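You operate a simulated robot arm through the tools that you are given. There is no shell and no other tool. Be economical: measure what you need, move in short steps, check, and stop when the job is done.

You are at the controls of a simulated robot arm. One attempt, no reset.

## Task
Turn the damp towel's wet side to the heater, peg it, set the dial to 3 and switch on.
Fine: use the green peg; the dry towels stay as they hang.
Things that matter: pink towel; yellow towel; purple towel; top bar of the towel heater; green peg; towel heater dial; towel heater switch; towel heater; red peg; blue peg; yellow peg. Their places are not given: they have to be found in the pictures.

The check looks at the end state, three seconds after you hand in, the way a careful person would. Anything else that was tipped, shoved, dropped, spilled or broken makes it a failure.

## Robot
A 6-joint arm with a two-finger parallel gripper, fixed in place. Base frame: the origin is at the foot of the arm, x ahead of it, y to its left, z up. Lengths are in mm, angles in rad, forces in N, time in s.
With the tool pointing down near the work surface it reaches from about 220 to 660 mm from the base axis. Its first joint turns from -2.897 to 2.897 rad. Payload 4.1 kg.
The TCP is the grasp point between the finger pads, 23 mm short of the fingertips. In the tool frame z runs along the fingers and y along their closing line. Largest opening 94 mm; finger width 38, thickness 10; the body of the gripper, 54 by 96 mm, starts 39 mm behind the TCP.
Orientation is told as [roll, pitch, yaw] about the base's x, y, z axes, in that order, counted from this pose: with the fingers straight down and closing along the base's y, the tool's x points along the base's -x, its y along +y and its z along -z.

## Interface
- The arm moves only by the tool drive_tool. Its argument "steps" is a list of rows, each a list of 2 entries, a list of its own where there are three numbers: the shift along the base's x, y, z in mm, then the turn, a rotation vector about the base's x, y, z in rad. In form: [[[tx, ty, tz], [wx, wy, wz]], ...]. A call has 1 to 8 rows; each row shifts and turns the commanded pose from where the row before left it. "fingers" is the gripper command, from -1 (fully open) to 1 (shut), values between in proportion, set as the call begins (left out, the last holds). A row lasts 0.2 s, in which the tool goes at most 50 mm and 0.15 rad; a call with a longer step from one row to the next is refused whole, and so is a gripper value outside its range. Where a pose cannot be reached the arm comes as near as it can. A force on the tool above 90 N (or 10 N above the force at the start of the call, whichever is more), or a blocked arm, ends the call early, and 0.2 s more pass. The fingers move at their own pace (about 45 mm/s each) and stop on an object; they squeeze with about 28 N. The grip force told is the motor's: it shows also when the fingers shut on nothing. Time passes only in rows, and 0.2 s behind the last, so rows that do not move let the fingers close. The reply holds the time, the measured pose of the TCP, the force on the tool along the base axes, the opening and the grip force, in the units named above and with some noise.
- Cameras (640 x 400 px; columns grow to the right, rows downward): "scene" is fixed at [47.2, -505.1, 1578.3]; the picture's right is [0.84, -0.53, 0.00], its down [-0.39, -0.62, -0.68] and it looks along [0.36, 0.57, -0.73] (base axes); focal length 311 px, centre (320, 200). "wrist" rides on the gripper at [-39, 0, -44] in the tool frame; the picture's right is [0.00, -1.00, 0.00], its down [0.97, 0.00, -0.24] and it looks along [0.24, 0.00, 0.97] (tool axes); focal length 218 px, centre (320, 200).
- grab_frame(camera): a new picture of that camera. It takes no simulated time.
- move_column(by): slides the trunk up (or, below 0, down) by that many mm; the arm rides with it, the base frame stays. It gives what a move gives, with no picture.
- point_at(camera, pixels): for up to 12 pixels [column, row] of the newest picture of that camera ("zoom" is the newest enlarged one), the place [x, y, z] in the base frame of the surface seen there, good to about 3 mm, but the place of the scene camera against the robot may be out by one fixed shift of up to 12 mm in any direction. It takes no simulated time.
- enlarge(camera, box): a new picture of the part [left, top, right, bottom] of that camera's present view, enlarged. It takes no simulated time.
- finish_job(): hands the job in; it is judged then, once.

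Go step by step. Measure first, check grasps and placings, and put right what went wrong. The budget is 80 turns and 38 pictures, counting those below and the enlarged ones. Unless the task says otherwise, let go and move clear before handing in, and close with one line.

The tools are called after "Emit:" by a JSON object that holds its "op" and its "data". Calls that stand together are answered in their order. drive_tool: Moves the arm, as the interface text tells. Its arguments: {"type":"object","properties":{"steps":{"type":"array"},"fingers":{"type":"number"}},"required":["steps"]} The other tools are called the same way: move_column (by) slides the trunk up or down; grab_frame (camera) takes a picture; point_at (camera, pixels) gives the place of the surface under pixels of a picture; enlarge (camera, box) takes an enlarged picture of a part of a camera's view; finish_job () hands the job in.

At the start:

```text
time: 0.0
eef_pos: [401.7, -46.3, 1212.5]
tcp_rot: [0.001, 0.0, -0.001]
ft_force: [-0.7, 0.1, -0.2]
width: 94.1
grasp_force: 0.1
trunk travel left (down, up): [-525.0, 65.0]
```

scene: 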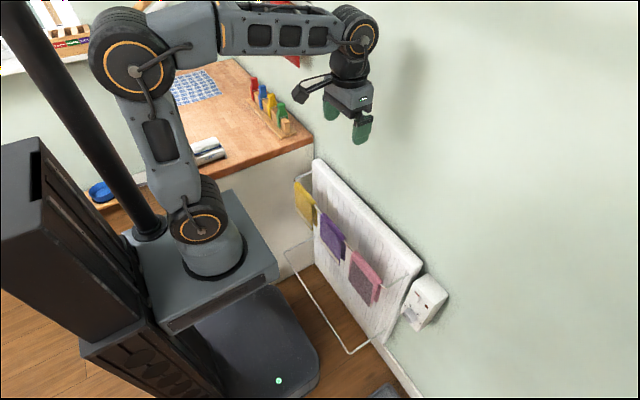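
wrist: 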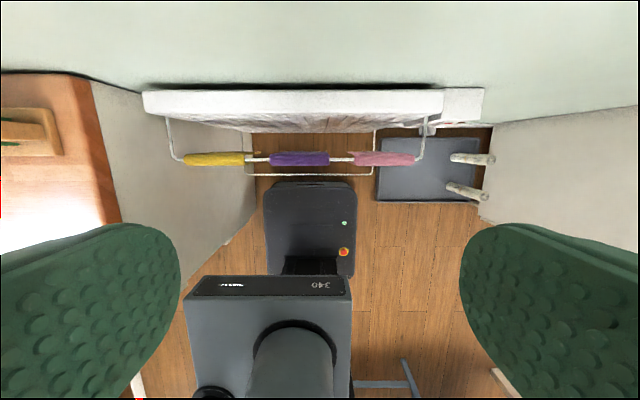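

The scene picture shows three towels on the bar around (305,200), (333,240), (365,278), the dial box at (425,300) and pegs at (270,100). I'll enlarge these areas.

Emit:
{"op": "enlarge", "data": {"camera": "scene", "box": [270, 150, 460, 360]}}

Emit:
{"op": "point_at", "data": {"camera": "scene", "pixels": [[300, 183], [325, 217], [354, 254], [365, 285], [332, 240], [303, 200], [425, 305], [317, 163], [418, 268], [281, 108], [271, 102], [370, 110]]}}

Emit:
{"op": "enlarge", "data": {"camera": "scene", "box": [220, 60, 320, 150]}}

```text
1.90 times, centred on (365, 255) of scene
```

zoom: 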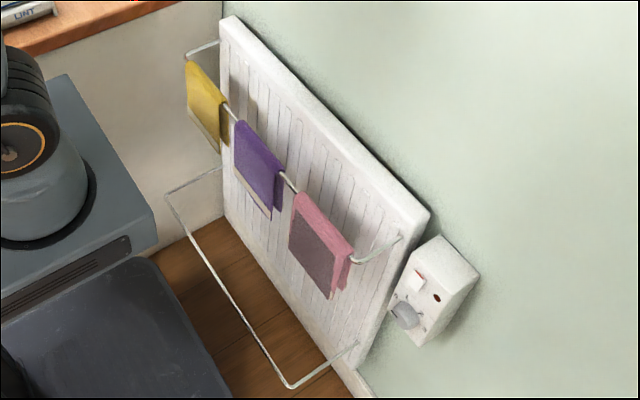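

```text
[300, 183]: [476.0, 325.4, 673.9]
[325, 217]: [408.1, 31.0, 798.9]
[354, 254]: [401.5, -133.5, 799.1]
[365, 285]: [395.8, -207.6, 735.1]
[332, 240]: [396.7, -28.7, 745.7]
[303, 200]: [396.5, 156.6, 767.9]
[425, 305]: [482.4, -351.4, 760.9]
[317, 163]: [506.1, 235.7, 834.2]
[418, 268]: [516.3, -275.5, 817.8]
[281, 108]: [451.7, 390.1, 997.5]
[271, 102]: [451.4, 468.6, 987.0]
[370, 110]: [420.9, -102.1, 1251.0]
```

```text
4.44 times, centred on (270, 105) of scene
```

zoom: 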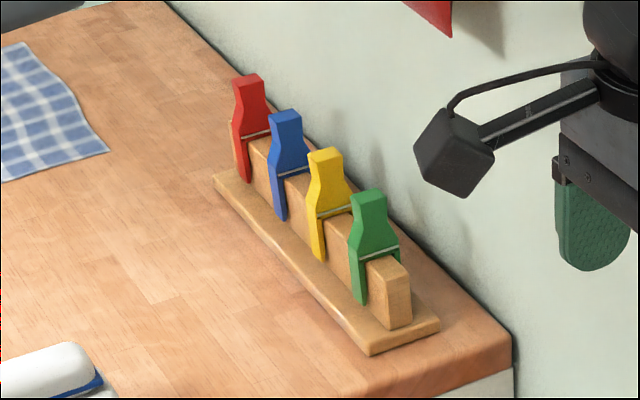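

The pink towel's outer face (zoom ~(320,255)) shows a darker patch, so it's probably the damp one. I'll look more closely at each towel.

Emit:
{"op": "enlarge", "data": {"camera": "scene", "box": [330, 240, 390, 310]}}

Emit:
{"op": "enlarge", "data": {"camera": "scene", "box": [285, 170, 360, 270]}}

Emit:
{"op": "enlarge", "data": {"camera": "scene", "box": [395, 265, 455, 335]}}

Emit:
{"op": "point_at", "data": {"camera": "wrist", "pixels": [[358, 159], [412, 159], [385, 159], [275, 159], [328, 159], [342, 159], [188, 159], [242, 159], [300, 98], [440, 100], [465, 105], [20, 140]]}}

```text
5.71 times, centred on (360, 275) of scene
```

zoom: 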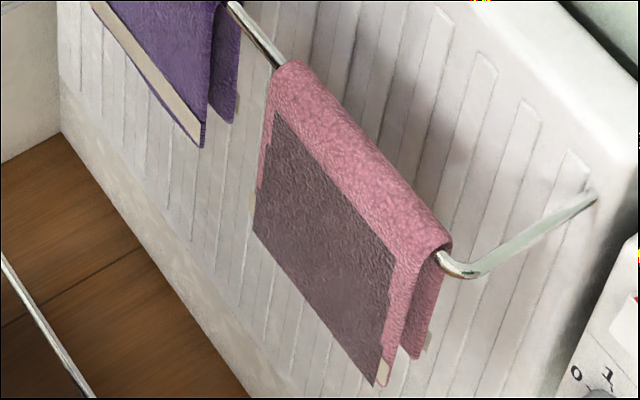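

```text
4.00 times, centred on (322, 220) of scene
```

zoom: 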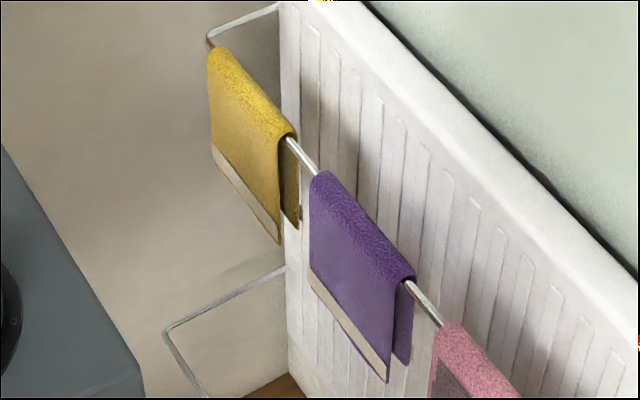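

```text
5.71 times, centred on (425, 300) of scene
```

zoom: 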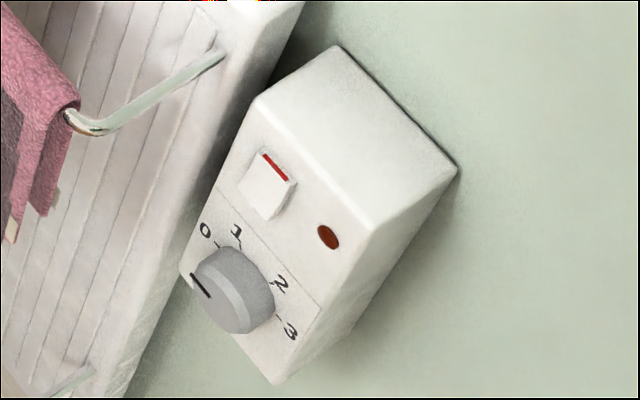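

```text
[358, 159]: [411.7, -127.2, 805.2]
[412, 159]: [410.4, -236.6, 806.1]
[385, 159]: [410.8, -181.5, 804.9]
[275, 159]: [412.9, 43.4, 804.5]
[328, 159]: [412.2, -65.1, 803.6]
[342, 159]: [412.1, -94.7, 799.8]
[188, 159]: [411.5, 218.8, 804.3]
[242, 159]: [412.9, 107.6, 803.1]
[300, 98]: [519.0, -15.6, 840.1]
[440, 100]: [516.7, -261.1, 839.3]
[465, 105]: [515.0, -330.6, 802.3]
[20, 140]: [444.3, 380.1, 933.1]
```

The pink towel has a dark wet patch on its outer face. It spans y -127 to -237 at x≈411, with its top at z≈805, so I'll turn the tool to close along x above it.

Emit:
{"op": "drive_tool", "data": {"steps": [[[0, -20, 0], [0, 0, 0.15]], [[0, -20, 0], [0, 0, 0.15]], [[0, -20, 0], [0, 0, 0.15]], [[0, -20, 0], [0, 0, 0.15]], [[0, -20, 0], [0, 0, 0.15]], [[5, -20, 0], [0, 0, 0.15]], [[4, -16, 0], [0, 0, 0.15]], [[0, 0, 0], [0, 0, 0.15]]], "fingers": -0.3}}

Emit:
{"op": "drive_tool", "data": {"steps": [[[0, 0, 0], [0, 0, 0.15]], [[0, 0, 0], [0, 0, 0.15]], [[0, 0, 0], [0, 0, 0.0708]], [[0, 0, 0], [0, 0, 0]]]}}

Emit:
{"op": "move_column", "data": {"by": -270}}

Emit:
{"op": "grab_frame", "data": {"camera": "wrist"}}

Emit:
{"op": "grab_frame", "data": {"camera": "scene"}}

```text
time: 1.8
eef_pos: [410.7, -183.3, 1212.5]
tcp_rot: [0.0, 0.0, 1.2]
ft_force: [0.1, 0.1, 0.2]
width: 61.2
grasp_force: 0.0
trunk travel left (down, up): [-525.0, 65.0]
```

```text
time: 2.8
eef_pos: [409.7, -183.8, 1212.9]
tcp_rot: [0.0, 0.002, 1.57]
ft_force: [-0.1, -0.4, 0.3]
width: 60.9
grasp_force: 0.0
trunk travel left (down, up): [-525.0, 65.0]
```

```text
time: 5.5
eef_pos: [411.4, -183.3, 943.5]
tcp_rot: [0.0, -0.001, 1.568]
ft_force: [-0.1, -0.4, -0.8]
width: 60.9
grasp_force: 0.0
trunk travel left (down, up): [-255.0, 335.0]
```

```text
30 pictures are left
```

wrist: 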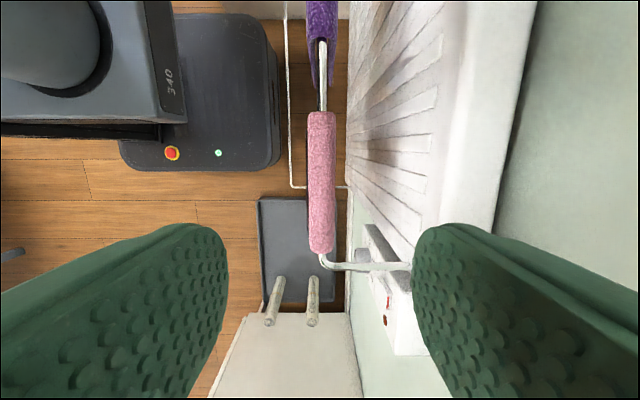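

```text
29 pictures are left
```

scene: 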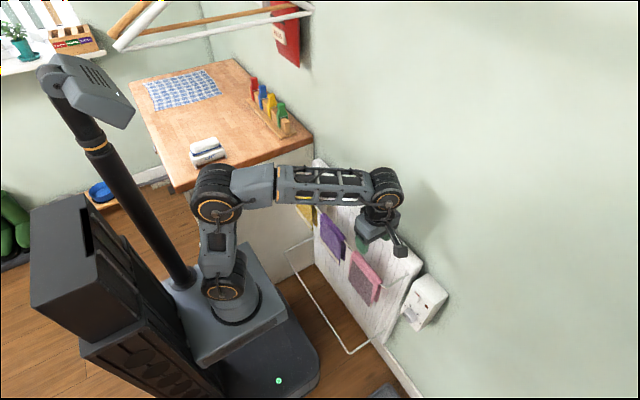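

The pink towel sits between columns 307 and 335 of the wrist picture, centred under the gripper. I'll measure it and the bar.

Emit:
{"op": "point_at", "data": {"camera": "wrist", "pixels": [[309, 180], [321, 120], [321, 180], [321, 245], [333, 180], [323, 90], [380, 267], [390, 345], [400, 120], [365, 240], [490, 100]]}}

Emit:
{"op": "enlarge", "data": {"camera": "wrist", "box": [280, 90, 440, 290]}}

```text
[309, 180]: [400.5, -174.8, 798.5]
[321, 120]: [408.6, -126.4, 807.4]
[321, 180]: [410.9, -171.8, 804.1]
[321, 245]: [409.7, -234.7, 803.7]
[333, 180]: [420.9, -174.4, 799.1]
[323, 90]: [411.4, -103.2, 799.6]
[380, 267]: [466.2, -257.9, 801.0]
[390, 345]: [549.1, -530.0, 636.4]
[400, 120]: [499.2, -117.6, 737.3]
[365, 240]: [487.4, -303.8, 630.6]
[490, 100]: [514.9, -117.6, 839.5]
```

```text
2.00 times, centred on (360, 190) of wrist
```

zoom: 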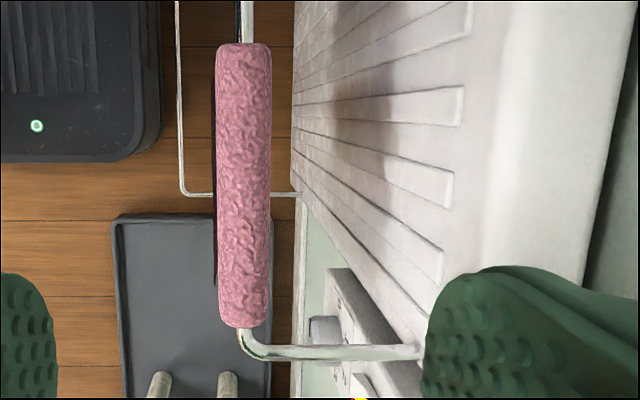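

The towel top is at x≈411, y≈-181, z≈805 and about 21 mm thick. I'll descend with the pads around the top.

Emit:
{"op": "drive_tool", "data": {"steps": [[[0, 2, -35], [0, 0, 0]], [[0, 0, -35], [0, 0, 0]], [[0, 0, -35], [0, 0, 0]], [[0, 0, -20], [0, 0, 0]], [[0, 0, -13], [0, 0, 0]], [[0, 0, 0], [0, 0, 0]]]}}

Emit:
{"op": "drive_tool", "data": {"steps": [[[0, 0, 0], [0, 0, 0]], [[0, 0, 0], [0, 0, 0]], [[0, 0, 0], [0, 0, 0]], [[0, 0, 0], [0, 0, 0]], [[0, 0, 0], [0, 0, 0]]], "fingers": 1}}

Emit:
{"op": "grab_frame", "data": {"camera": "wrist"}}

```text
time: 7.0
eef_pos: [409.8, -180.2, 802.5]
tcp_rot: [0.0, 0.0, 1.571]
ft_force: [0.1, -0.2, -0.1]
width: 61.0
grasp_force: 0.0
trunk travel left (down, up): [-255.0, 335.0]
```

```text
time: 8.2
eef_pos: [410.5, -180.4, 804.8]
tcp_rot: [0.0, 0.0, 1.57]
ft_force: [0.4, 0.6, -0.6]
width: 24.5
grasp_force: 27.7
trunk travel left (down, up): [-255.0, 335.0]
```

```text
27 pictures are left
```

wrist: 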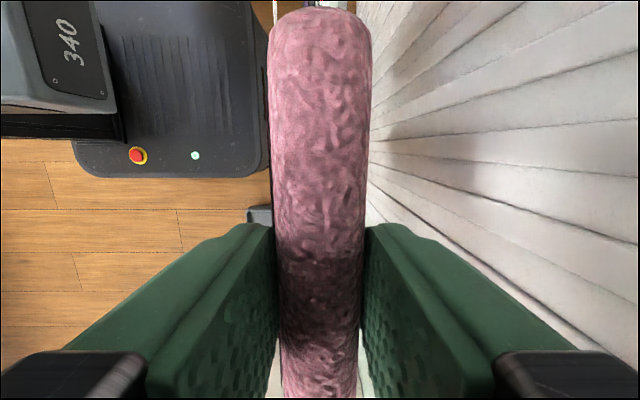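

The grip holds at 24.5 mm with 27.7 N. I'll lift slowly.

Emit:
{"op": "drive_tool", "data": {"steps": [[[0, 0, 15], [0, 0, 0]], [[0, 0, 20], [0, 0, 0]], [[0, 0, 25], [0, 0, 0]], [[0, 0, 30], [0, 0, 0]], [[0, 0, 30], [0, 0, 0]], [[0, 0, 30], [0, 0, 0]], [[0, 0, 30], [0, 0, 0]], [[0, 0, 0], [0, 0, 0]]]}}

Emit:
{"op": "enlarge", "data": {"camera": "scene", "box": [280, 150, 470, 330]}}

```text
time: 9.9
eef_pos: [411.0, -181.4, 984.4]
tcp_rot: [-0.001, 0.0, 1.568]
ft_force: [-1.1, -0.3, -0.5]
width: 24.6
grasp_force: 27.6
trunk travel left (down, up): [-255.0, 335.0]
```

```text
2.22 times, centred on (375, 240) of scene
```

zoom: 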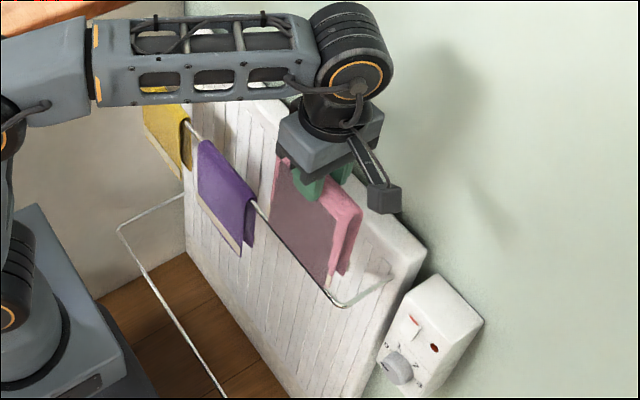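

The towel came off cleanly, and its bottom should clear everything. I'll turn it by -π.

Emit:
{"op": "drive_tool", "data": {"steps": [[[0, 0, 5], [0, 0, -0.15]], [[0, 0, 0], [0, 0, -0.15]], [[0, 0, 0], [0, 0, -0.15]], [[0, 0, 0], [0, 0, -0.15]], [[0, 0, 0], [0, 0, -0.15]], [[0, 0, 0], [0, 0, -0.15]], [[0, 0, 0], [0, 0, -0.15]], [[0, 0, 0], [0, 0, -0.15]]]}}

Emit:
{"op": "drive_tool", "data": {"steps": [[[0, 0, 0], [0, 0, -0.15]], [[0, 0, 0], [0, 0, -0.15]], [[0, 0, 0], [0, 0, -0.15]], [[0, 0, 0], [0, 0, -0.15]], [[0, 0, 0], [0, 0, -0.15]], [[0, 0, 0], [0, 0, -0.15]], [[0, 0, 0], [0, 0, -0.15]], [[0, 0, 0], [0, 0, -0.15]]]}}

Emit:
{"op": "drive_tool", "data": {"steps": [[[0, 0, 0], [0, 0, -0.15]], [[0, 0, 0], [0, 0, -0.15]], [[0, 0, 0], [0, 0, -0.15]], [[0, 0, 0], [0, 0, -0.15]], [[0, 0, 0], [0, 0, -0.1406]], [[0, 0, 0], [0, 0, 0]], [[0, 0, 0], [0, 0, 0]]]}}

Emit:
{"op": "grab_frame", "data": {"camera": "wrist"}}

Emit:
{"op": "enlarge", "data": {"camera": "scene", "box": [280, 150, 470, 330]}}

```text
time: 11.8
eef_pos: [410.9, -182.0, 990.5]
tcp_rot: [-0.001, 0.0, 0.366]
ft_force: [0.6, 0.3, -1.0]
width: 24.7
grasp_force: 28.1
trunk travel left (down, up): [-255.0, 335.0]
```

```text
time: 13.6
eef_pos: [410.9, -181.2, 990.7]
tcp_rot: [-0.001, -0.001, -0.83]
ft_force: [-0.5, 0.3, -0.8]
width: 24.6
grasp_force: 28.0
trunk travel left (down, up): [-255.0, 335.0]
```

```text
time: 15.2
eef_pos: [410.2, -180.9, 988.7]
tcp_rot: [-0.002, 0.0, -1.57]
ft_force: [-0.2, -0.9, -0.4]
width: 24.6
grasp_force: 28.1
trunk travel left (down, up): [-255.0, 335.0]
```

```text
25 pictures are left
```

wrist: 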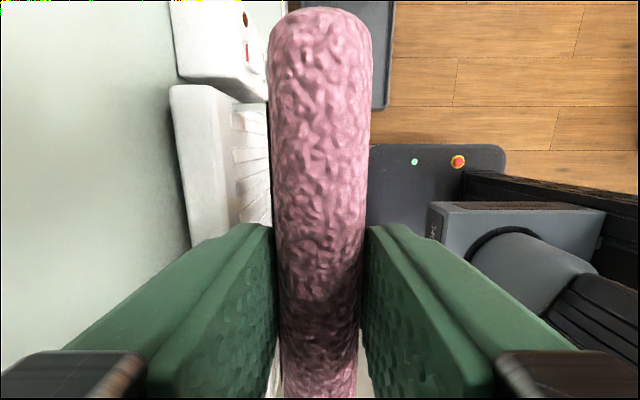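

```text
2.22 times, centred on (375, 240) of scene
```

zoom: 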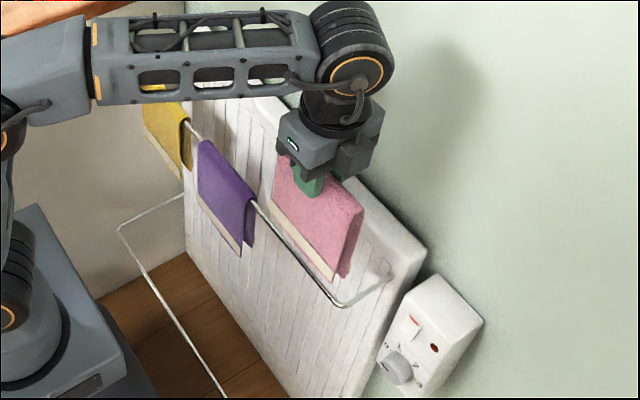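

The plain pink face now points outward and the wet face points to the heater. I'll lower in stages.

Emit:
{"op": "drive_tool", "data": {"steps": [[[0, 0, -30], [0, 0, 0]], [[0, 0, -30], [0, 0, 0]], [[0, 0, -20], [0, 0, 0]], [[0, 0, -15], [0, 0, 0]], [[0, 0, 0], [0, 0, 0]]]}}

Emit:
{"op": "enlarge", "data": {"camera": "scene", "box": [330, 230, 400, 310]}}

```text
time: 16.4
eef_pos: [410.7, -182.4, 893.2]
tcp_rot: [0.001, 0.0, -1.569]
ft_force: [0.0, -0.5, -0.9]
width: 24.6
grasp_force: 28.0
trunk travel left (down, up): [-255.0, 335.0]
```

```text
5.00 times, centred on (365, 270) of scene
```

zoom: 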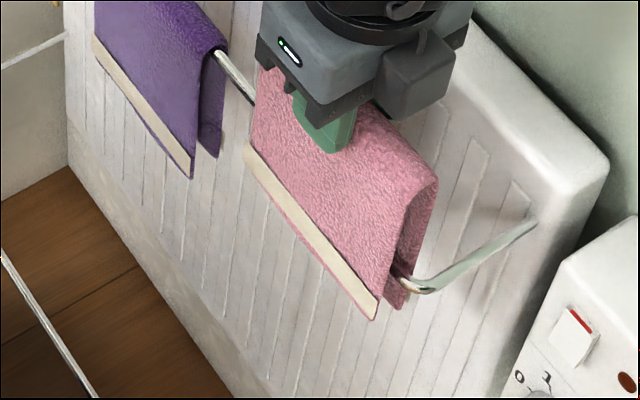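

The bar's end at zoom (408,285) sits between the two flaps with no contact force, so I'll keep lowering.

Emit:
{"op": "drive_tool", "data": {"steps": [[[0, 0, -20], [0, 0, 0]], [[0, 0, -20], [0, 0, 0]], [[0, 0, -20], [0, 0, 0]], [[0, 0, -15], [0, 0, 0]], [[0, 0, -8], [0, 0, 0]], [[0, 0, 0], [0, 0, 0]]]}}

Emit:
{"op": "enlarge", "data": {"camera": "scene", "box": [330, 230, 400, 310]}}

```text
time: 17.8
eef_pos: [410.7, -180.5, 811.3]
tcp_rot: [0.0, 0.0, -1.569]
ft_force: [1.7, 0.1, -0.5]
width: 24.4
grasp_force: 27.9
trunk travel left (down, up): [-255.0, 335.0]
```

```text
5.00 times, centred on (365, 270) of scene
```

zoom: 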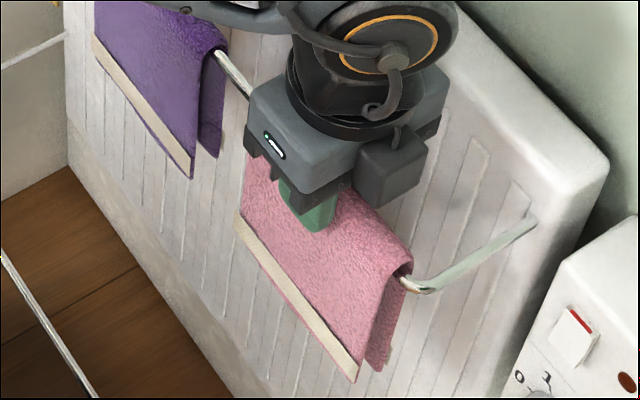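

The towel is 7 mm above its seat with the bar inside. I'll lower the last bit, open and retreat up.

Emit:
{"op": "drive_tool", "data": {"steps": [[[0, 0, -4], [0, 0, 0]], [[0, 0, -3], [0, 0, 0]], [[0, 0, 0], [0, 0, 0]]]}}

Emit:
{"op": "drive_tool", "data": {"steps": [[[0, 0, 0], [0, 0, 0]], [[0, 0, 0], [0, 0, 0]], [[0, 0, 0], [0, 0, 0]], [[0, 0, 0], [0, 0, 0]]], "fingers": -0.2}}

Emit:
{"op": "drive_tool", "data": {"steps": [[[0, 0, 20], [0, 0, 0]], [[0, 0, 40], [0, 0, 0]], [[0, 0, 40], [0, 0, 0]], [[0, 0, 40], [0, 0, 0]], [[0, 0, 0], [0, 0, 0]]]}}

Emit:
{"op": "grab_frame", "data": {"camera": "wrist"}}

Emit:
{"op": "enlarge", "data": {"camera": "scene", "box": [320, 220, 410, 320]}}

```text
time: 18.6
eef_pos: [410.2, -181.0, 805.0]
tcp_rot: [-0.001, 0.0, -1.571]
ft_force: [0.3, 0.0, -1.6]
width: 24.9
grasp_force: 28.2
trunk travel left (down, up): [-255.0, 335.0]
```

```text
time: 19.6
eef_pos: [410.5, -181.6, 805.0]
tcp_rot: [0.0, 0.0, -1.571]
ft_force: [0.7, -0.2, 0.4]
width: 56.3
grasp_force: 0.1
trunk travel left (down, up): [-255.0, 335.0]
```

```text
time: 20.8
eef_pos: [409.4, -181.5, 945.3]
tcp_rot: [0.0, -0.001, -1.568]
ft_force: [0.1, -1.0, 0.5]
width: 56.4
grasp_force: 0.1
trunk travel left (down, up): [-255.0, 335.0]
```

```text
21 pictures are left
```

wrist: 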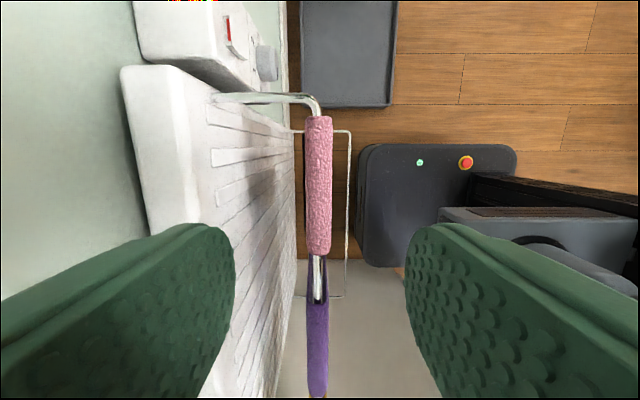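

```text
4.00 times, centred on (365, 270) of scene
```

zoom: 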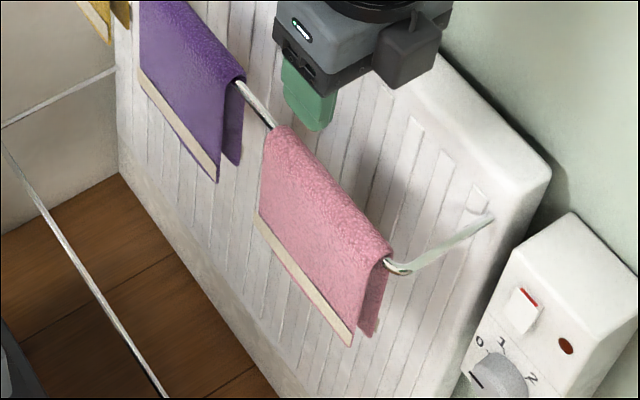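

The towel hangs well with the wet side to the heater. I'll raise the trunk and go over the pegs.

Emit:
{"op": "move_column", "data": {"by": 290}}

Emit:
{"op": "drive_tool", "data": {"steps": [[[0, 48, 0], [0, 0, 0]], [[0, 48, 0], [0, 0, 0]], [[0, 48, 0], [0, 0, 0]], [[0, 48, 0], [0, 0, 0]], [[0, 48, 0], [0, 0, 0]], [[5, 48, 0], [0, 0, 0]], [[10, 48, 0], [0, 0, 0]], [[10, 48, 0], [0, 0, 0]]]}}

Emit:
{"op": "drive_tool", "data": {"steps": [[[5, 48, 0], [0, 0, 0]], [[5, 48, 0], [0, 0, 0]], [[0, 30, 0], [0, 0, 0]], [[0, 0, 0], [0, 0, 0]]]}}

Emit:
{"op": "grab_frame", "data": {"camera": "wrist"}}

```text
time: 23.7
eef_pos: [409.4, -181.9, 1235.4]
tcp_rot: [-0.002, 0.0, -1.569]
ft_force: [1.0, -0.4, -0.5]
width: 56.6
grasp_force: 0.0
trunk travel left (down, up): [-545.0, 45.0]
```

```text
time: 25.5
eef_pos: [434.7, 204.3, 1232.7]
tcp_rot: [0.001, 0.001, -1.571]
ft_force: [-0.8, -0.1, -0.3]
width: 56.6
grasp_force: 0.1
trunk travel left (down, up): [-545.0, 45.0]
```

```text
time: 26.5
eef_pos: [444.0, 330.0, 1235.3]
tcp_rot: [-0.001, 0.0, -1.57]
ft_force: [-0.1, 0.6, 0.2]
width: 56.4
grasp_force: 0.0
trunk travel left (down, up): [-545.0, 45.0]
```

```text
19 pictures are left
```

wrist: 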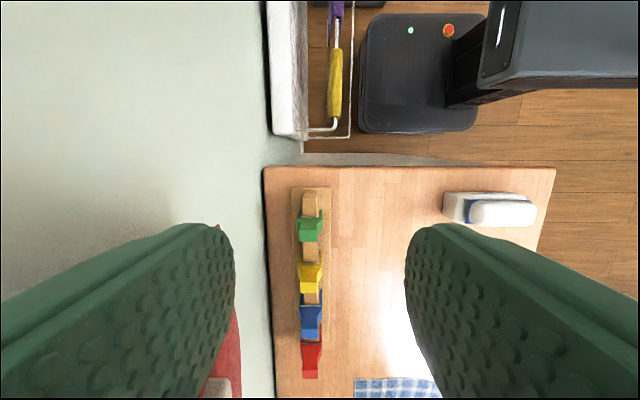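

The green peg is at wrist pixels (308,230). I'll enlarge it and measure.

Emit:
{"op": "enlarge", "data": {"camera": "wrist", "box": [270, 180, 350, 290]}}

Emit:
{"op": "point_at", "data": {"camera": "wrist", "pixels": [[309, 219], [309, 226], [309, 236], [300, 226], [318, 226], [310, 205], [298, 195], [326, 195], [309, 250], [311, 268], [312, 277], [345, 220]]}}

Emit:
{"op": "point_at", "data": {"camera": "zoom", "pixels": [[320, 200]]}}

```text
3.64 times, centred on (310, 235) of wrist
```

zoom: 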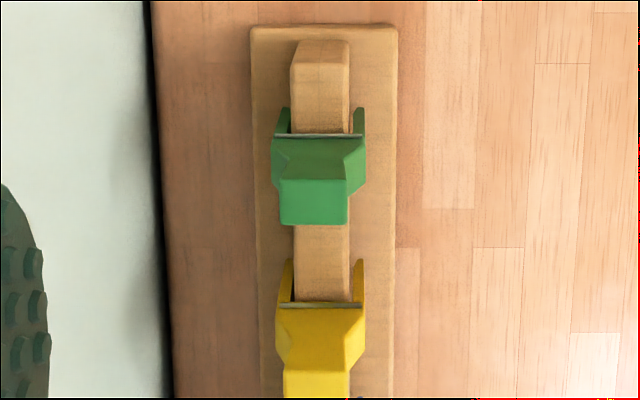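

```text
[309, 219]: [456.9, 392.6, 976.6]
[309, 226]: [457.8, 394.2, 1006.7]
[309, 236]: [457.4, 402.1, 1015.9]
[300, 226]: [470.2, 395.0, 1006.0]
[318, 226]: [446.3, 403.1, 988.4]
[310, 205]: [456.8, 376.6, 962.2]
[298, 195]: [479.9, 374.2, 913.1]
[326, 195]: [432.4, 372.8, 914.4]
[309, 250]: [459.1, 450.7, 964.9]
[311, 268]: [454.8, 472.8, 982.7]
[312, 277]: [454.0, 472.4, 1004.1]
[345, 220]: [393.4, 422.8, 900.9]
```

```text
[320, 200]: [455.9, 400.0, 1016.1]
```

The green peg has its top at z≈1016, centred near x 458, y 404, and is ~18 mm deep in y. The block top is z≈965. I'll turn to yaw 0 to grip its flat y faces and come down part way.

Emit:
{"op": "drive_tool", "data": {"steps": [[[2, 10, 0], [0, 0, 0.15]], [[2, 10, 0], [0, 0, 0.15]], [[2, 10, 0], [0, 0, 0.15]], [[2, 10, 0], [0, 0, 0.15]], [[2, 10, 0], [0, 0, 0.15]], [[2, 10, 0], [0, 0, 0.15]], [[2, 10, 0], [0, 0, 0.15]], [[0, 4, 0], [0, 0, 0.15]]], "fingers": -0.15}}

Emit:
{"op": "drive_tool", "data": {"steps": [[[0, 0, 0], [0, 0, 0.15]], [[0, 0, 0], [0, 0, 0.15]], [[0, 0, 0], [0, 0, 0.0708]], [[0, 0, 0], [0, 0, 0]]]}}

Emit:
{"op": "move_column", "data": {"by": -140}}

Emit:
{"op": "grab_frame", "data": {"camera": "wrist"}}

```text
time: 28.1
eef_pos: [459.0, 376.8, 1237.5]
tcp_rot: [-0.025, 0.002, -0.576]
ft_force: [-23.8, -73.2, -13.2]
width: 54.3
grasp_force: 0.1
trunk travel left (down, up): [-545.0, 45.0]
stopped in row 8: the force on the tool passed its limit (the readings are from after the stop); the commanded pose is now the measured one
```

```text
time: 29.1
eef_pos: [459.5, 393.7, 1231.4]
tcp_rot: [-0.022, -0.001, -0.191]
ft_force: [0.4, 0.2, 0.1]
width: 54.0
grasp_force: 0.1
trunk travel left (down, up): [-545.0, 45.0]
```

```text
time: 30.8
eef_pos: [459.5, 392.5, 1091.3]
tcp_rot: [-0.022, 0.0, -0.194]
ft_force: [0.4, -0.9, 0.8]
width: 53.9
grasp_force: 0.1
trunk travel left (down, up): [-405.0, 185.0]
```

```text
17 pictures are left
```

wrist: 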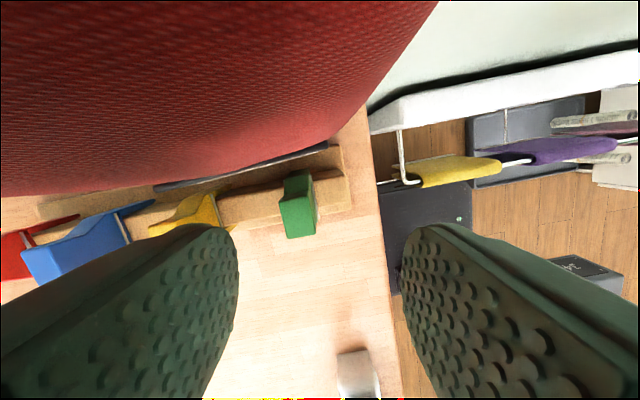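

The gripper bumped something, and a red object is close to the wrist camera. I'll look before moving further.

Emit:
{"op": "grab_frame", "data": {"camera": "scene"}}

Emit:
{"op": "point_at", "data": {"camera": "wrist", "pixels": [[200, 60], [200, 150], [350, 100], [400, 40], [250, 172], [300, 200], [335, 205], [60, 180], [300, 180]]}}

Emit:
{"op": "enlarge", "data": {"camera": "scene", "box": [220, 0, 380, 160]}}

```text
16 pictures are left
```

scene: 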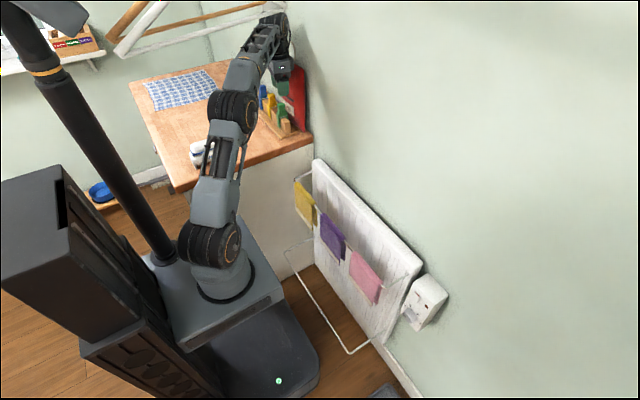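

```text
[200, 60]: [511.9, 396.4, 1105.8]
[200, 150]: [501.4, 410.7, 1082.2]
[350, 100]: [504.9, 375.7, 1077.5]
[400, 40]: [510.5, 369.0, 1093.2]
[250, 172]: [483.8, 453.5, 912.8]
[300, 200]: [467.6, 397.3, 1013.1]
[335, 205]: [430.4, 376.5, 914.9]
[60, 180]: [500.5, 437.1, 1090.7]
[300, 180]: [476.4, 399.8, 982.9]
```

```text
2.50 times, centred on (300, 80) of scene
```

zoom: 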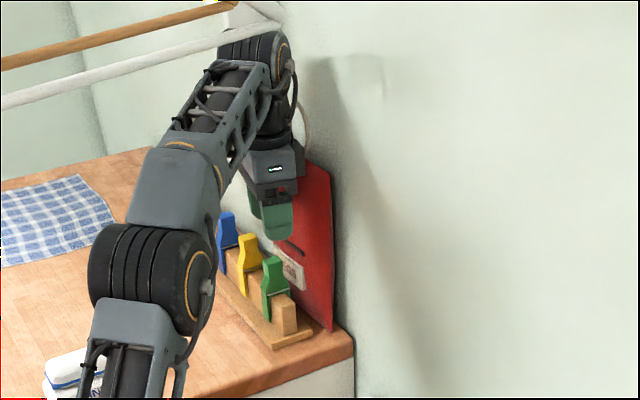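

The red wall item that hung higher earlier (scene (287,40)) now seems to rest lower, at (303,66–132). I'll measure where it is.

Emit:
{"op": "point_at", "data": {"camera": "zoom", "pixels": [[325, 172], [328, 220], [328, 315], [308, 180], [310, 300], [290, 270], [285, 240], [375, 75], [330, 70], [400, 200], [290, 320], [240, 300]]}}

Emit:
{"op": "enlarge", "data": {"camera": "scene", "box": [250, 50, 330, 150]}}

```text
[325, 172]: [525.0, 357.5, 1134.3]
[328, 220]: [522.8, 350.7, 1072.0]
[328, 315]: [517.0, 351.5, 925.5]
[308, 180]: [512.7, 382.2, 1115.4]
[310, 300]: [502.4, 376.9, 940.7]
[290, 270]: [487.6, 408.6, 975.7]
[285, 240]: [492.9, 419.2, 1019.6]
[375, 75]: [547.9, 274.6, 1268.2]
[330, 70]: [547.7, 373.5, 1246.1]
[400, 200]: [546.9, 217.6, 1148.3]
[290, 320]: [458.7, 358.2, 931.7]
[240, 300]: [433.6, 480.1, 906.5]
```

```text
4.00 times, centred on (290, 100) of scene
```

zoom: 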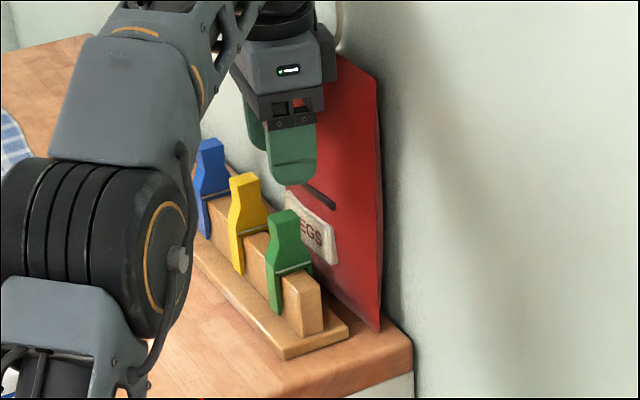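

The red item is the "PEGS" bag. It has dropped about 200 mm off the wall and now stands on the counter behind the rack. I'll back away gently in -x and look at it and its hook.

Emit:
{"op": "drive_tool", "data": {"steps": [[[-10, 0, 0], [0, 0, 0]], [[-20, 0, 0], [0, 0, 0]], [[-30, -10, 0], [0, 0, 0]], [[-30, -30, 0], [0, 0, 0]], [[-30, -40, 20], [0, 0, 0]], [[-10, -45, 20], [0, 0, 0]], [[0, -45, 0], [0, 0, 0]], [[0, -45, 0], [0, 0, 0]]]}}

Emit:
{"op": "grab_frame", "data": {"camera": "scene"}}

Emit:
{"op": "enlarge", "data": {"camera": "scene", "box": [240, 0, 340, 150]}}

```text
refused: row 5 steps farther than a row can; nothing moved
```

```text
13 pictures are left
```

scene: 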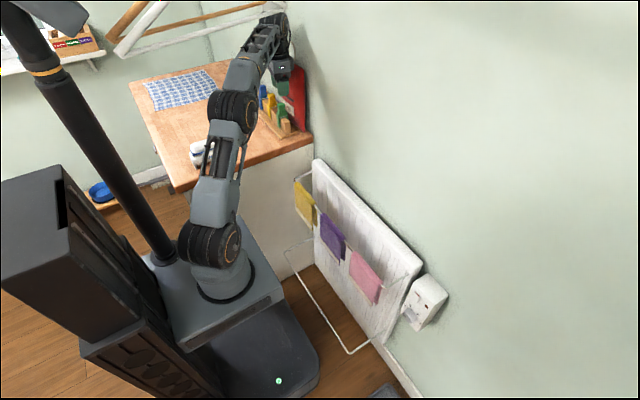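

```text
2.67 times, centred on (290, 75) of scene
```

zoom: 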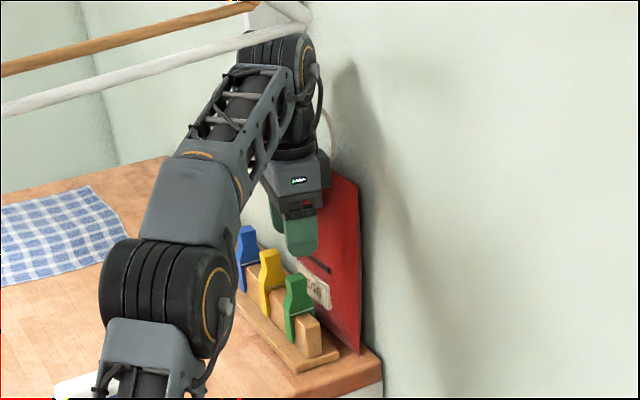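

That move was refused because one step was too long, so I'll redo it with shorter steps.

Emit:
{"op": "drive_tool", "data": {"steps": [[[-10, 0, 0], [0, 0, 0]], [[-20, 0, 0], [0, 0, 0]], [[-35, 0, 0], [0, 0, 0]], [[-35, -20, 0], [0, 0, 0]], [[-20, -40, 0], [0, 0, 0]], [[0, -45, 0], [0, 0, 0]], [[0, -45, 0], [0, 0, 0]], [[0, -45, 0], [0, 0, 0]]]}}

Emit:
{"op": "drive_tool", "data": {"steps": [[[0, -45, 0], [0, 0, 0]], [[0, -45, 0], [0, 0, 0]], [[0, 0, 0], [0, 0, 0]]]}}

Emit:
{"op": "enlarge", "data": {"camera": "scene", "box": [230, 0, 340, 150]}}

```text
time: 32.5
eef_pos: [339.5, 194.4, 1090.6]
tcp_rot: [-0.021, 0.001, -0.191]
ft_force: [-0.2, -0.9, 0.5]
width: 54.1
grasp_force: 0.0
trunk travel left (down, up): [-405.0, 185.0]
```

```text
time: 33.4
eef_pos: [339.5, 107.9, 1092.6]
tcp_rot: [-0.022, -0.001, -0.192]
ft_force: [0.1, -0.5, -0.3]
width: 54.3
grasp_force: 0.0
trunk travel left (down, up): [-405.0, 185.0]
```

```text
2.67 times, centred on (285, 75) of scene
```

zoom: 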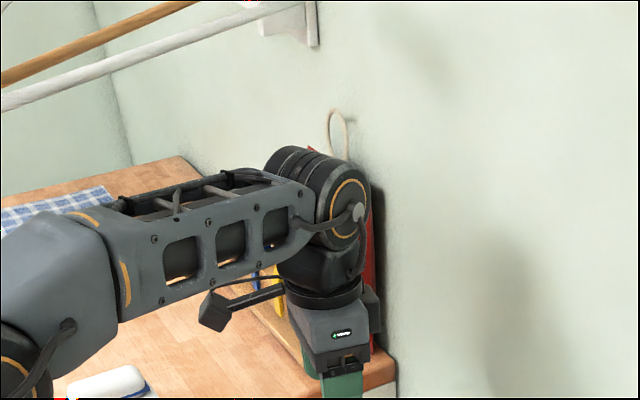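

The bag's loop is visible at zoom (338,130). I'll measure the loop and the airer rods overhead before planning to rehang the bag.

Emit:
{"op": "point_at", "data": {"camera": "zoom", "pixels": [[334, 110], [345, 140], [328, 145], [290, 25], [312, 30], [270, 15], [150, 55], [20, 100], [100, 45], [20, 72], [372, 220], [380, 300]]}}

```text
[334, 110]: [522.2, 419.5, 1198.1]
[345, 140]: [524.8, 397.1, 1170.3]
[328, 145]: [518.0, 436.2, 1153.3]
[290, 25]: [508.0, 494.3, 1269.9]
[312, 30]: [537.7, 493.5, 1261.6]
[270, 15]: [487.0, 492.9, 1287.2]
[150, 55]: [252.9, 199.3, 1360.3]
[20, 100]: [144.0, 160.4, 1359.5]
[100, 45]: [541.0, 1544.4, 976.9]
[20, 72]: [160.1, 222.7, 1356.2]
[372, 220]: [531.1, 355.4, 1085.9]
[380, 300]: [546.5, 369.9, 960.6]
```

The loop and an overhead airer are near the bag. I need a clear look at the wall there, so I'll turn the tool to face +x from a clear spot and then look toward +y.

Emit:
{"op": "drive_tool", "data": {"steps": [[[15, -10, 0], [0.022, 0, 0.1]], [[15, -10, 0], [0, 0, 0.092]], [[15, -10, 0], [0, -0.15, 0]], [[15, -10, 0], [0, -0.15, 0]], [[15, -10, 0], [0, -0.15, 0]], [[15, -10, 0], [0, -0.15, 0]], [[15, -10, 0], [0, -0.15, 0]], [[0, 0, 0], [0, -0.15, 0]]]}}

Emit:
{"op": "drive_tool", "data": {"steps": [[[0, 0, 0], [0, -0.15, 0]], [[0, 0, 0], [0, -0.15, 0]], [[0, 0, 0], [0, -0.15, 0]], [[0, 0, 0], [0, -0.15, 0]], [[0, 0, 0], [0, -0.07, 0.13]], [[-10, 0, 0], [0, 0, 0.15]], [[-10, 0, 0], [0, 0, 0.15]], [[-10, 0, 0], [0, 0, 0.15]]]}}

Emit:
{"op": "grab_frame", "data": {"camera": "wrist"}}

```text
time: 35.1
eef_pos: [444.4, 37.3, 1092.1]
tcp_rot: [-0.002, -0.899, -0.001]
ft_force: [0.2, 0.4, 0.1]
width: 54.2
grasp_force: 0.0
trunk travel left (down, up): [-405.0, 185.0]
```

```text
time: 37.0
eef_pos: [382.3, 233.1, 1090.1]
tcp_rot: [-0.167, -1.505, 0.704]
ft_force: [0.2, -0.5, 0.6]
width: 54.4
grasp_force: 0.1
out of reach, approached as far as the arm can: row 3, 5, 6, 7, 8
trunk travel left (down, up): [-405.0, 185.0]
```

```text
10 pictures are left
```

wrist: 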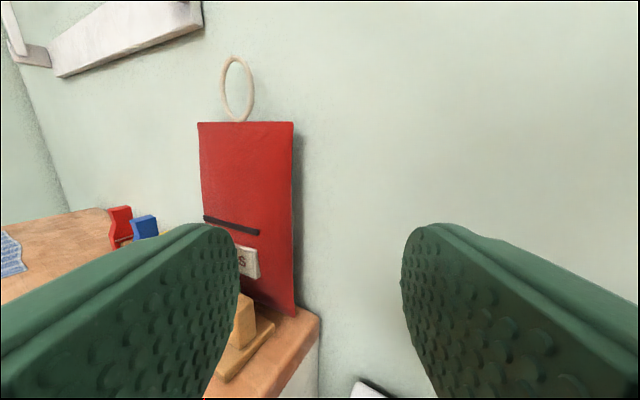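

The bag stands upright against the wall with its loop at (238,90). I'll measure the bag, the loop and the board.

Emit:
{"op": "point_at", "data": {"camera": "wrist", "pixels": [[237, 60], [250, 90], [241, 117], [202, 128], [288, 127], [290, 300], [245, 170], [195, 20], [65, 70], [300, 5], [235, 5], [10, 40]]}}

```text
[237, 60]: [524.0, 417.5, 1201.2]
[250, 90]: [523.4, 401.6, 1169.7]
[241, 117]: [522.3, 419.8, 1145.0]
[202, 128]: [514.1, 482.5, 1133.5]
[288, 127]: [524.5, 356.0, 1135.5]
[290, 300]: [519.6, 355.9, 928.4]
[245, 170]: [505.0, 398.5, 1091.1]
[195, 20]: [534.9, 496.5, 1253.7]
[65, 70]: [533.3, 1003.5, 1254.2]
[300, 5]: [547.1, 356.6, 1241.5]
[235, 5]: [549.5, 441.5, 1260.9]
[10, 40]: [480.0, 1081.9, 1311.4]
```

No hook is in view yet; it should be near y≈432, z≈1400. I'll tilt the camera up to find it.

Emit:
{"op": "drive_tool", "data": {"steps": [[[0, 0, 0], [0.084, -0.112, 0]], [[0, 0, 0], [0.084, -0.112, 0]], [[0, 0, 0], [0.084, -0.112, 0]], [[0, 0, 0], [0.084, -0.112, 0]], [[0, 0, 0], [0, 0, 0]]]}}

```text
time: 38.1
eef_pos: [364.1, 276.0, 1102.8]
tcp_rot: [3.074, -1.075, -2.526]
ft_force: [0.1, 0.4, -0.2]
width: 53.9
grasp_force: 0.0
out of reach, approached as far as the arm can: row 1, 2, 3, 4
trunk travel left (down, up): [-405.0, 185.0]
```

The tool is tilted up now, though the arm drifted a little. I'll take a picture.

Emit:
{"op": "grab_frame", "data": {"camera": "wrist"}}

```text
9 pictures are left
```

wrist: 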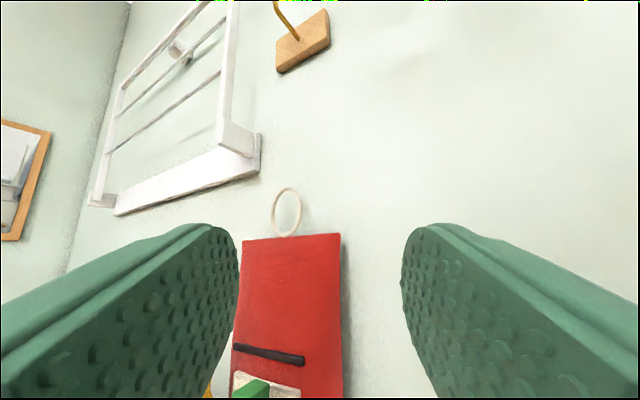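

I can see the wooden hook plate with a brass hook at (300,30), above the bag. I'll measure it.

Emit:
{"op": "point_at", "data": {"camera": "wrist", "pixels": [[303, 40], [283, 18], [294, 36], [276, 4], [328, 15], [280, 70], [287, 190], [288, 232], [300, 212], [232, 120], [210, 75], [275, 55]]}}

```text
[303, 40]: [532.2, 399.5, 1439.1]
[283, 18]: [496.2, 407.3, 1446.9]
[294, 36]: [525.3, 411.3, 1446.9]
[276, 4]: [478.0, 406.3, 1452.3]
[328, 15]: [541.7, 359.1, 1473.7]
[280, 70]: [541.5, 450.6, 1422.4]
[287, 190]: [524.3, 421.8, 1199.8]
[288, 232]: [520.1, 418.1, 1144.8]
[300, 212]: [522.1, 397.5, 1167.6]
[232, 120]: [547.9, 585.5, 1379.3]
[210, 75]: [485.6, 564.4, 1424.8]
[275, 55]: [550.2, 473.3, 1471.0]
```

The hook is at y≈408, z≈1447 and reaches out to x≈478; the loop is at (523, 419, 1145–1200). My plan is to pinch the loop with the tool pitched up, with the trunk low so the arm stays under the overhead airer. I'll lower the trunk first, then raise the tool with the arm.

Emit:
{"op": "move_column", "data": {"by": -150}}

Emit:
{"op": "drive_tool", "data": {"steps": [[[0, 0, 35], [0, 0, -0.1]], [[0, 0, 40], [0, 0, -0.13]], [[0, 0, 40], [0, 0, -0.13]], [[0, 0, 40], [0, 0, -0.13]], [[0, 0, 40], [0, 0, -0.126]], [[0, 0, 12], [-0.032, 0, 0.059]], [[0, 0, 0], [0, 0, 0]]], "fingers": -0.5}}

```text
time: 39.9
eef_pos: [364.3, 276.6, 952.2]
tcp_rot: [3.076, -1.077, -2.528]
ft_force: [-0.5, 0.0, 0.1]
width: 54.1
grasp_force: 0.0
trunk travel left (down, up): [-255.0, 335.0]
```

```text
time: 41.5
eef_pos: [364.6, 276.4, 1159.3]
tcp_rot: [-3.141, -1.077, 3.139]
ft_force: [0.0, -0.8, -0.5]
width: 71.0
grasp_force: 0.1
trunk travel left (down, up): [-255.0, 335.0]
```

The pose is good: pitched up 0.5 with zero yaw. I'll move in front of the loop, then forward around it.

Emit:
{"op": "drive_tool", "data": {"steps": [[[5, 45, 0], [0, 0, 0]], [[15, 45, 0], [0, 0, 0]], [[20, 40, 4], [0, 0, 0]], [[25, 13, 2], [0, 0, 0]], [[25, 0, 0], [0, 0, 0]], [[0, 0, 0], [0, 0, 0]]]}}

Emit:
{"op": "grab_frame", "data": {"camera": "wrist"}}

```text
time: 42.9
eef_pos: [454.2, 419.1, 1167.4]
tcp_rot: [-3.142, -1.077, 3.137]
ft_force: [-0.2, -0.6, 0.9]
width: 70.4
grasp_force: 0.0
trunk travel left (down, up): [-255.0, 335.0]
```

```text
8 pictures are left
```

wrist: 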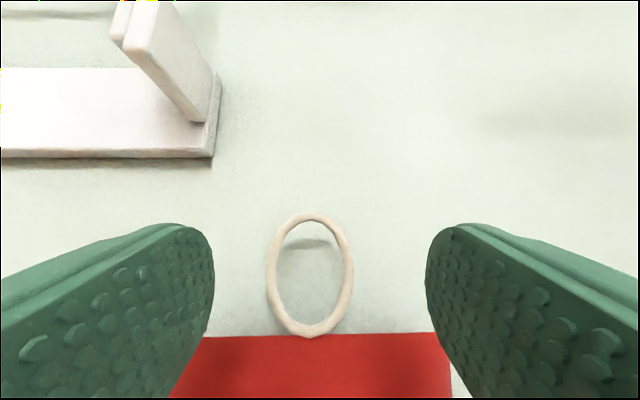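

The loop is centred at about column 310. I'll measure it precisely.

Emit:
{"op": "point_at", "data": {"camera": "wrist", "pixels": [[310, 217], [272, 270], [348, 270], [310, 332], [300, 360], [212, 345], [430, 340], [200, 110]]}}

```text
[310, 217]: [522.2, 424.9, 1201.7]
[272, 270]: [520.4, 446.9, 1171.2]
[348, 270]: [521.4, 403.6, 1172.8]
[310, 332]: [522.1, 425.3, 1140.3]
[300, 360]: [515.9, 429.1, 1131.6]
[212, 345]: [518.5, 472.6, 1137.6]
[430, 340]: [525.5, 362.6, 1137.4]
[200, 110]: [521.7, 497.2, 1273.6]
```

The loop centre is y≈425, x≈521, with strands at 404 and 447. I'll move in and close.

Emit:
{"op": "drive_tool", "data": {"steps": [[[0, 5.5, 0], [0, 0, 0]], [[20, 0, 0], [0, 0, 0]], [[20, 0, 0], [0, 0, 0]], [[12, 0, 0], [0, 0, 0]], [[4, 0, 0], [0, 0, 0]], [[0, 0, 0], [0, 0, 0]]]}}

Emit:
{"op": "drive_tool", "data": {"steps": [[[0, 0, 0], [0, 0, 0]], [[0, 0, 0], [0, 0, 0]], [[0, 0, 0], [0, 0, 0]], [[0, 0, 0], [0, 0, 0]]], "fingers": 1}}

```text
time: 44.3
eef_pos: [508.7, 426.6, 1165.8]
tcp_rot: [3.14, -1.076, 3.141]
ft_force: [-4.7, 1.6, 2.5]
width: 70.4
grasp_force: 0.0
trunk travel left (down, up): [-255.0, 335.0]
```

```text
time: 45.3
eef_pos: [509.7, 424.6, 1166.7]
tcp_rot: [3.142, -1.074, 3.14]
ft_force: [-5.9, 2.3, 4.9]
width: 47.7
grasp_force: 28.4
trunk travel left (down, up): [-255.0, 335.0]
```

I have the loop, at 47.7 mm width. I'll lift gently straight up, easing slightly away from the wall.

Emit:
{"op": "drive_tool", "data": {"steps": [[[-2, 0, 5], [0, 0, 0]], [[-4, 0, 12], [0, 0, 0]], [[-6, 0, 18], [0, 0, 0]], [[-8, 0, 20], [0, 0, 0]], [[-10, 0, 20], [0, 0, 0]], [[-10, 0, 20], [0, 0, 0]], [[0, 0, 0], [0, 0, 0]]]}}

```text
time: 46.9
eef_pos: [470.5, 426.1, 1259.5]
tcp_rot: [-3.14, -1.078, 3.138]
ft_force: [0.0, 0.2, -1.4]
width: 47.6
grasp_force: 28.0
trunk travel left (down, up): [-255.0, 335.0]
```

The bag is held and the force is small. I'll go up to near hook height, in front of the hook.

Emit:
{"op": "drive_tool", "data": {"steps": [[[-15, -8, 25], [0, 0, 0]], [[-15, -6, 30], [0, 0, 0]], [[-15, -5, 30], [0, 0, 0]], [[0, 0, 30], [0, 0, 0]], [[0, 0, 30], [0, 0, 0]], [[0, 0, 30], [0, 0, 0]], [[0, 0, 25], [0, 0, 0]], [[0, 0, 0], [0, 0, 0]]]}}

Emit:
{"op": "grab_frame", "data": {"camera": "wrist"}}

```text
time: 48.7
eef_pos: [397.5, 376.1, 1409.5]
tcp_rot: [-3.14, -1.077, 3.137]
ft_force: [0.6, 0.1, -2.0]
width: 47.5
grasp_force: 28.1
out of reach, approached as far as the arm can: row 5, 6, 7
trunk travel left (down, up): [-255.0, 335.0]
```

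```text
7 pictures are left
```

wrist: 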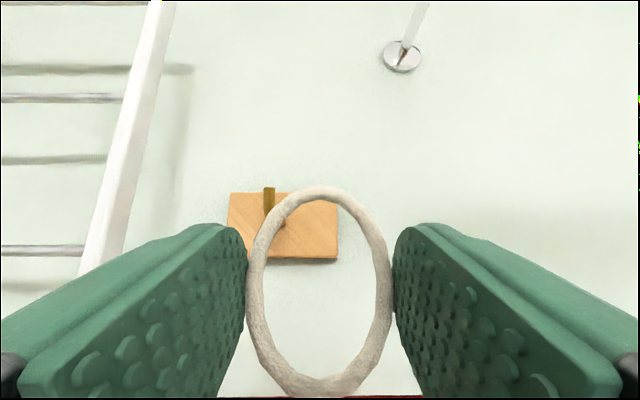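

I reached the arm's limit at z 1409 with the bag still held. The hook's upturned tip is at (269,190), so I'll measure it.

Emit:
{"op": "point_at", "data": {"camera": "wrist", "pixels": [[269, 189], [269, 200], [268, 210], [275, 222], [285, 240], [320, 190], [320, 388], [256, 290], [384, 290], [403, 50], [130, 130]]}}

```text
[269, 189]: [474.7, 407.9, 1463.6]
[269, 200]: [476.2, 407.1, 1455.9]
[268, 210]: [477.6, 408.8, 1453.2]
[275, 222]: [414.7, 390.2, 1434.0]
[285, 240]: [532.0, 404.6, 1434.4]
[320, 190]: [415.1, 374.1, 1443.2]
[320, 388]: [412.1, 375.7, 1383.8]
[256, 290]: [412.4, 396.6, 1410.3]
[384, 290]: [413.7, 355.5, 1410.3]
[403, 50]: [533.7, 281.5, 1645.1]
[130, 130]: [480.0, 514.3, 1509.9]
```

The hook tip is at (475, 408, top 1463), and the loop is at x 414, y 375.5, top 1443. I'll raise the trunk by 90 and align the loop, keeping its hole around the tip's height.

Emit:
{"op": "move_column", "data": {"by": 90}}

Emit:
{"op": "drive_tool", "data": {"steps": [[[0, 10, -15], [0, 0, 0]], [[0, 12, -20], [0, 0, 0]], [[0, 10, -19], [0, 0, 0]], [[0, 0, 0], [0, 0, 0]]]}}

```text
time: 50.0
eef_pos: [397.5, 376.0, 1498.4]
tcp_rot: [-3.14, -1.077, 3.137]
ft_force: [0.0, -0.5, -1.8]
width: 47.7
grasp_force: 28.3
trunk travel left (down, up): [-345.0, 245.0]
```

```text
time: 51.0
eef_pos: [397.5, 408.2, 1444.6]
tcp_rot: [-3.143, -1.075, 3.14]
ft_force: [-0.4, 0.2, -1.4]
width: 47.2
grasp_force: 28.0
trunk travel left (down, up): [-345.0, 245.0]
```

Aligned at y 408, z 1445. I'll move in slowly so the tip passes through the loop.

Emit:
{"op": "drive_tool", "data": {"steps": [[[20, 0, 0], [0, 0, 0]], [[20, 0, 0], [0, 0, 0]], [[15, 0, 0], [0, 0, 0]], [[15, 0, 0], [0, 0, 0]], [[14, 0, 0], [0, 0, 0]], [[0, 0, 0], [0, 0, 0]]]}}

Emit:
{"op": "grab_frame", "data": {"camera": "wrist"}}

```text
time: 52.4
eef_pos: [477.9, 404.4, 1440.8]
tcp_rot: [-3.14, -1.076, 3.137]
ft_force: [0.6, 0.3, -0.9]
width: 47.5
grasp_force: 28.3
out of reach, approached as far as the arm can: row 4, 5
trunk travel left (down, up): [-345.0, 245.0]
```

```text
6 pictures are left
```

wrist: 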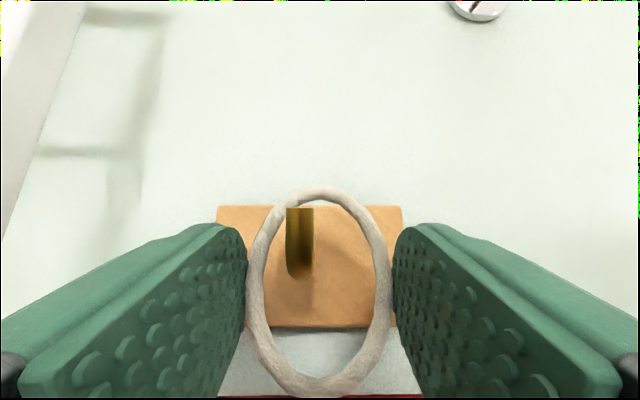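

The tip passed through the loop: it shows inside the loop at (300,240). I'll lower the loop onto the hook.

Emit:
{"op": "drive_tool", "data": {"steps": [[[0, 3, -6], [0, 0, 0]], [[2, 0, -6], [0, 0, 0]], [[2, 0, -5], [0, 0, 0]], [[0, 0, -4], [0, 0, 0]], [[0, 0, 0], [0, 0, 0]]]}}

```text
time: 53.5
eef_pos: [485.5, 412.5, 1422.4]
tcp_rot: [-3.14, -1.076, 3.139]
ft_force: [-0.9, 0.4, -1.5]
width: 47.5
grasp_force: 28.0
out of reach, approached as far as the arm can: row 3
trunk travel left (down, up): [-345.0, 245.0]
```

Nearly seated. I'll nudge down a little more, watching the vertical force.

Emit:
{"op": "drive_tool", "data": {"steps": [[[-2, -4, -2], [0, 0, 0]], [[0, 0, -2], [0, 0, 0]], [[0, 0, -2], [0, 0, 0]], [[0, 0, 0], [0, 0, 0]]]}}

```text
time: 54.5
eef_pos: [479.9, 402.6, 1420.2]
tcp_rot: [3.134, -1.071, -3.139]
ft_force: [6.9, 5.8, 31.7]
width: 47.5
grasp_force: 27.6
out of reach, approached as far as the arm can: row 1
trunk travel left (down, up): [-345.0, 245.0]
```

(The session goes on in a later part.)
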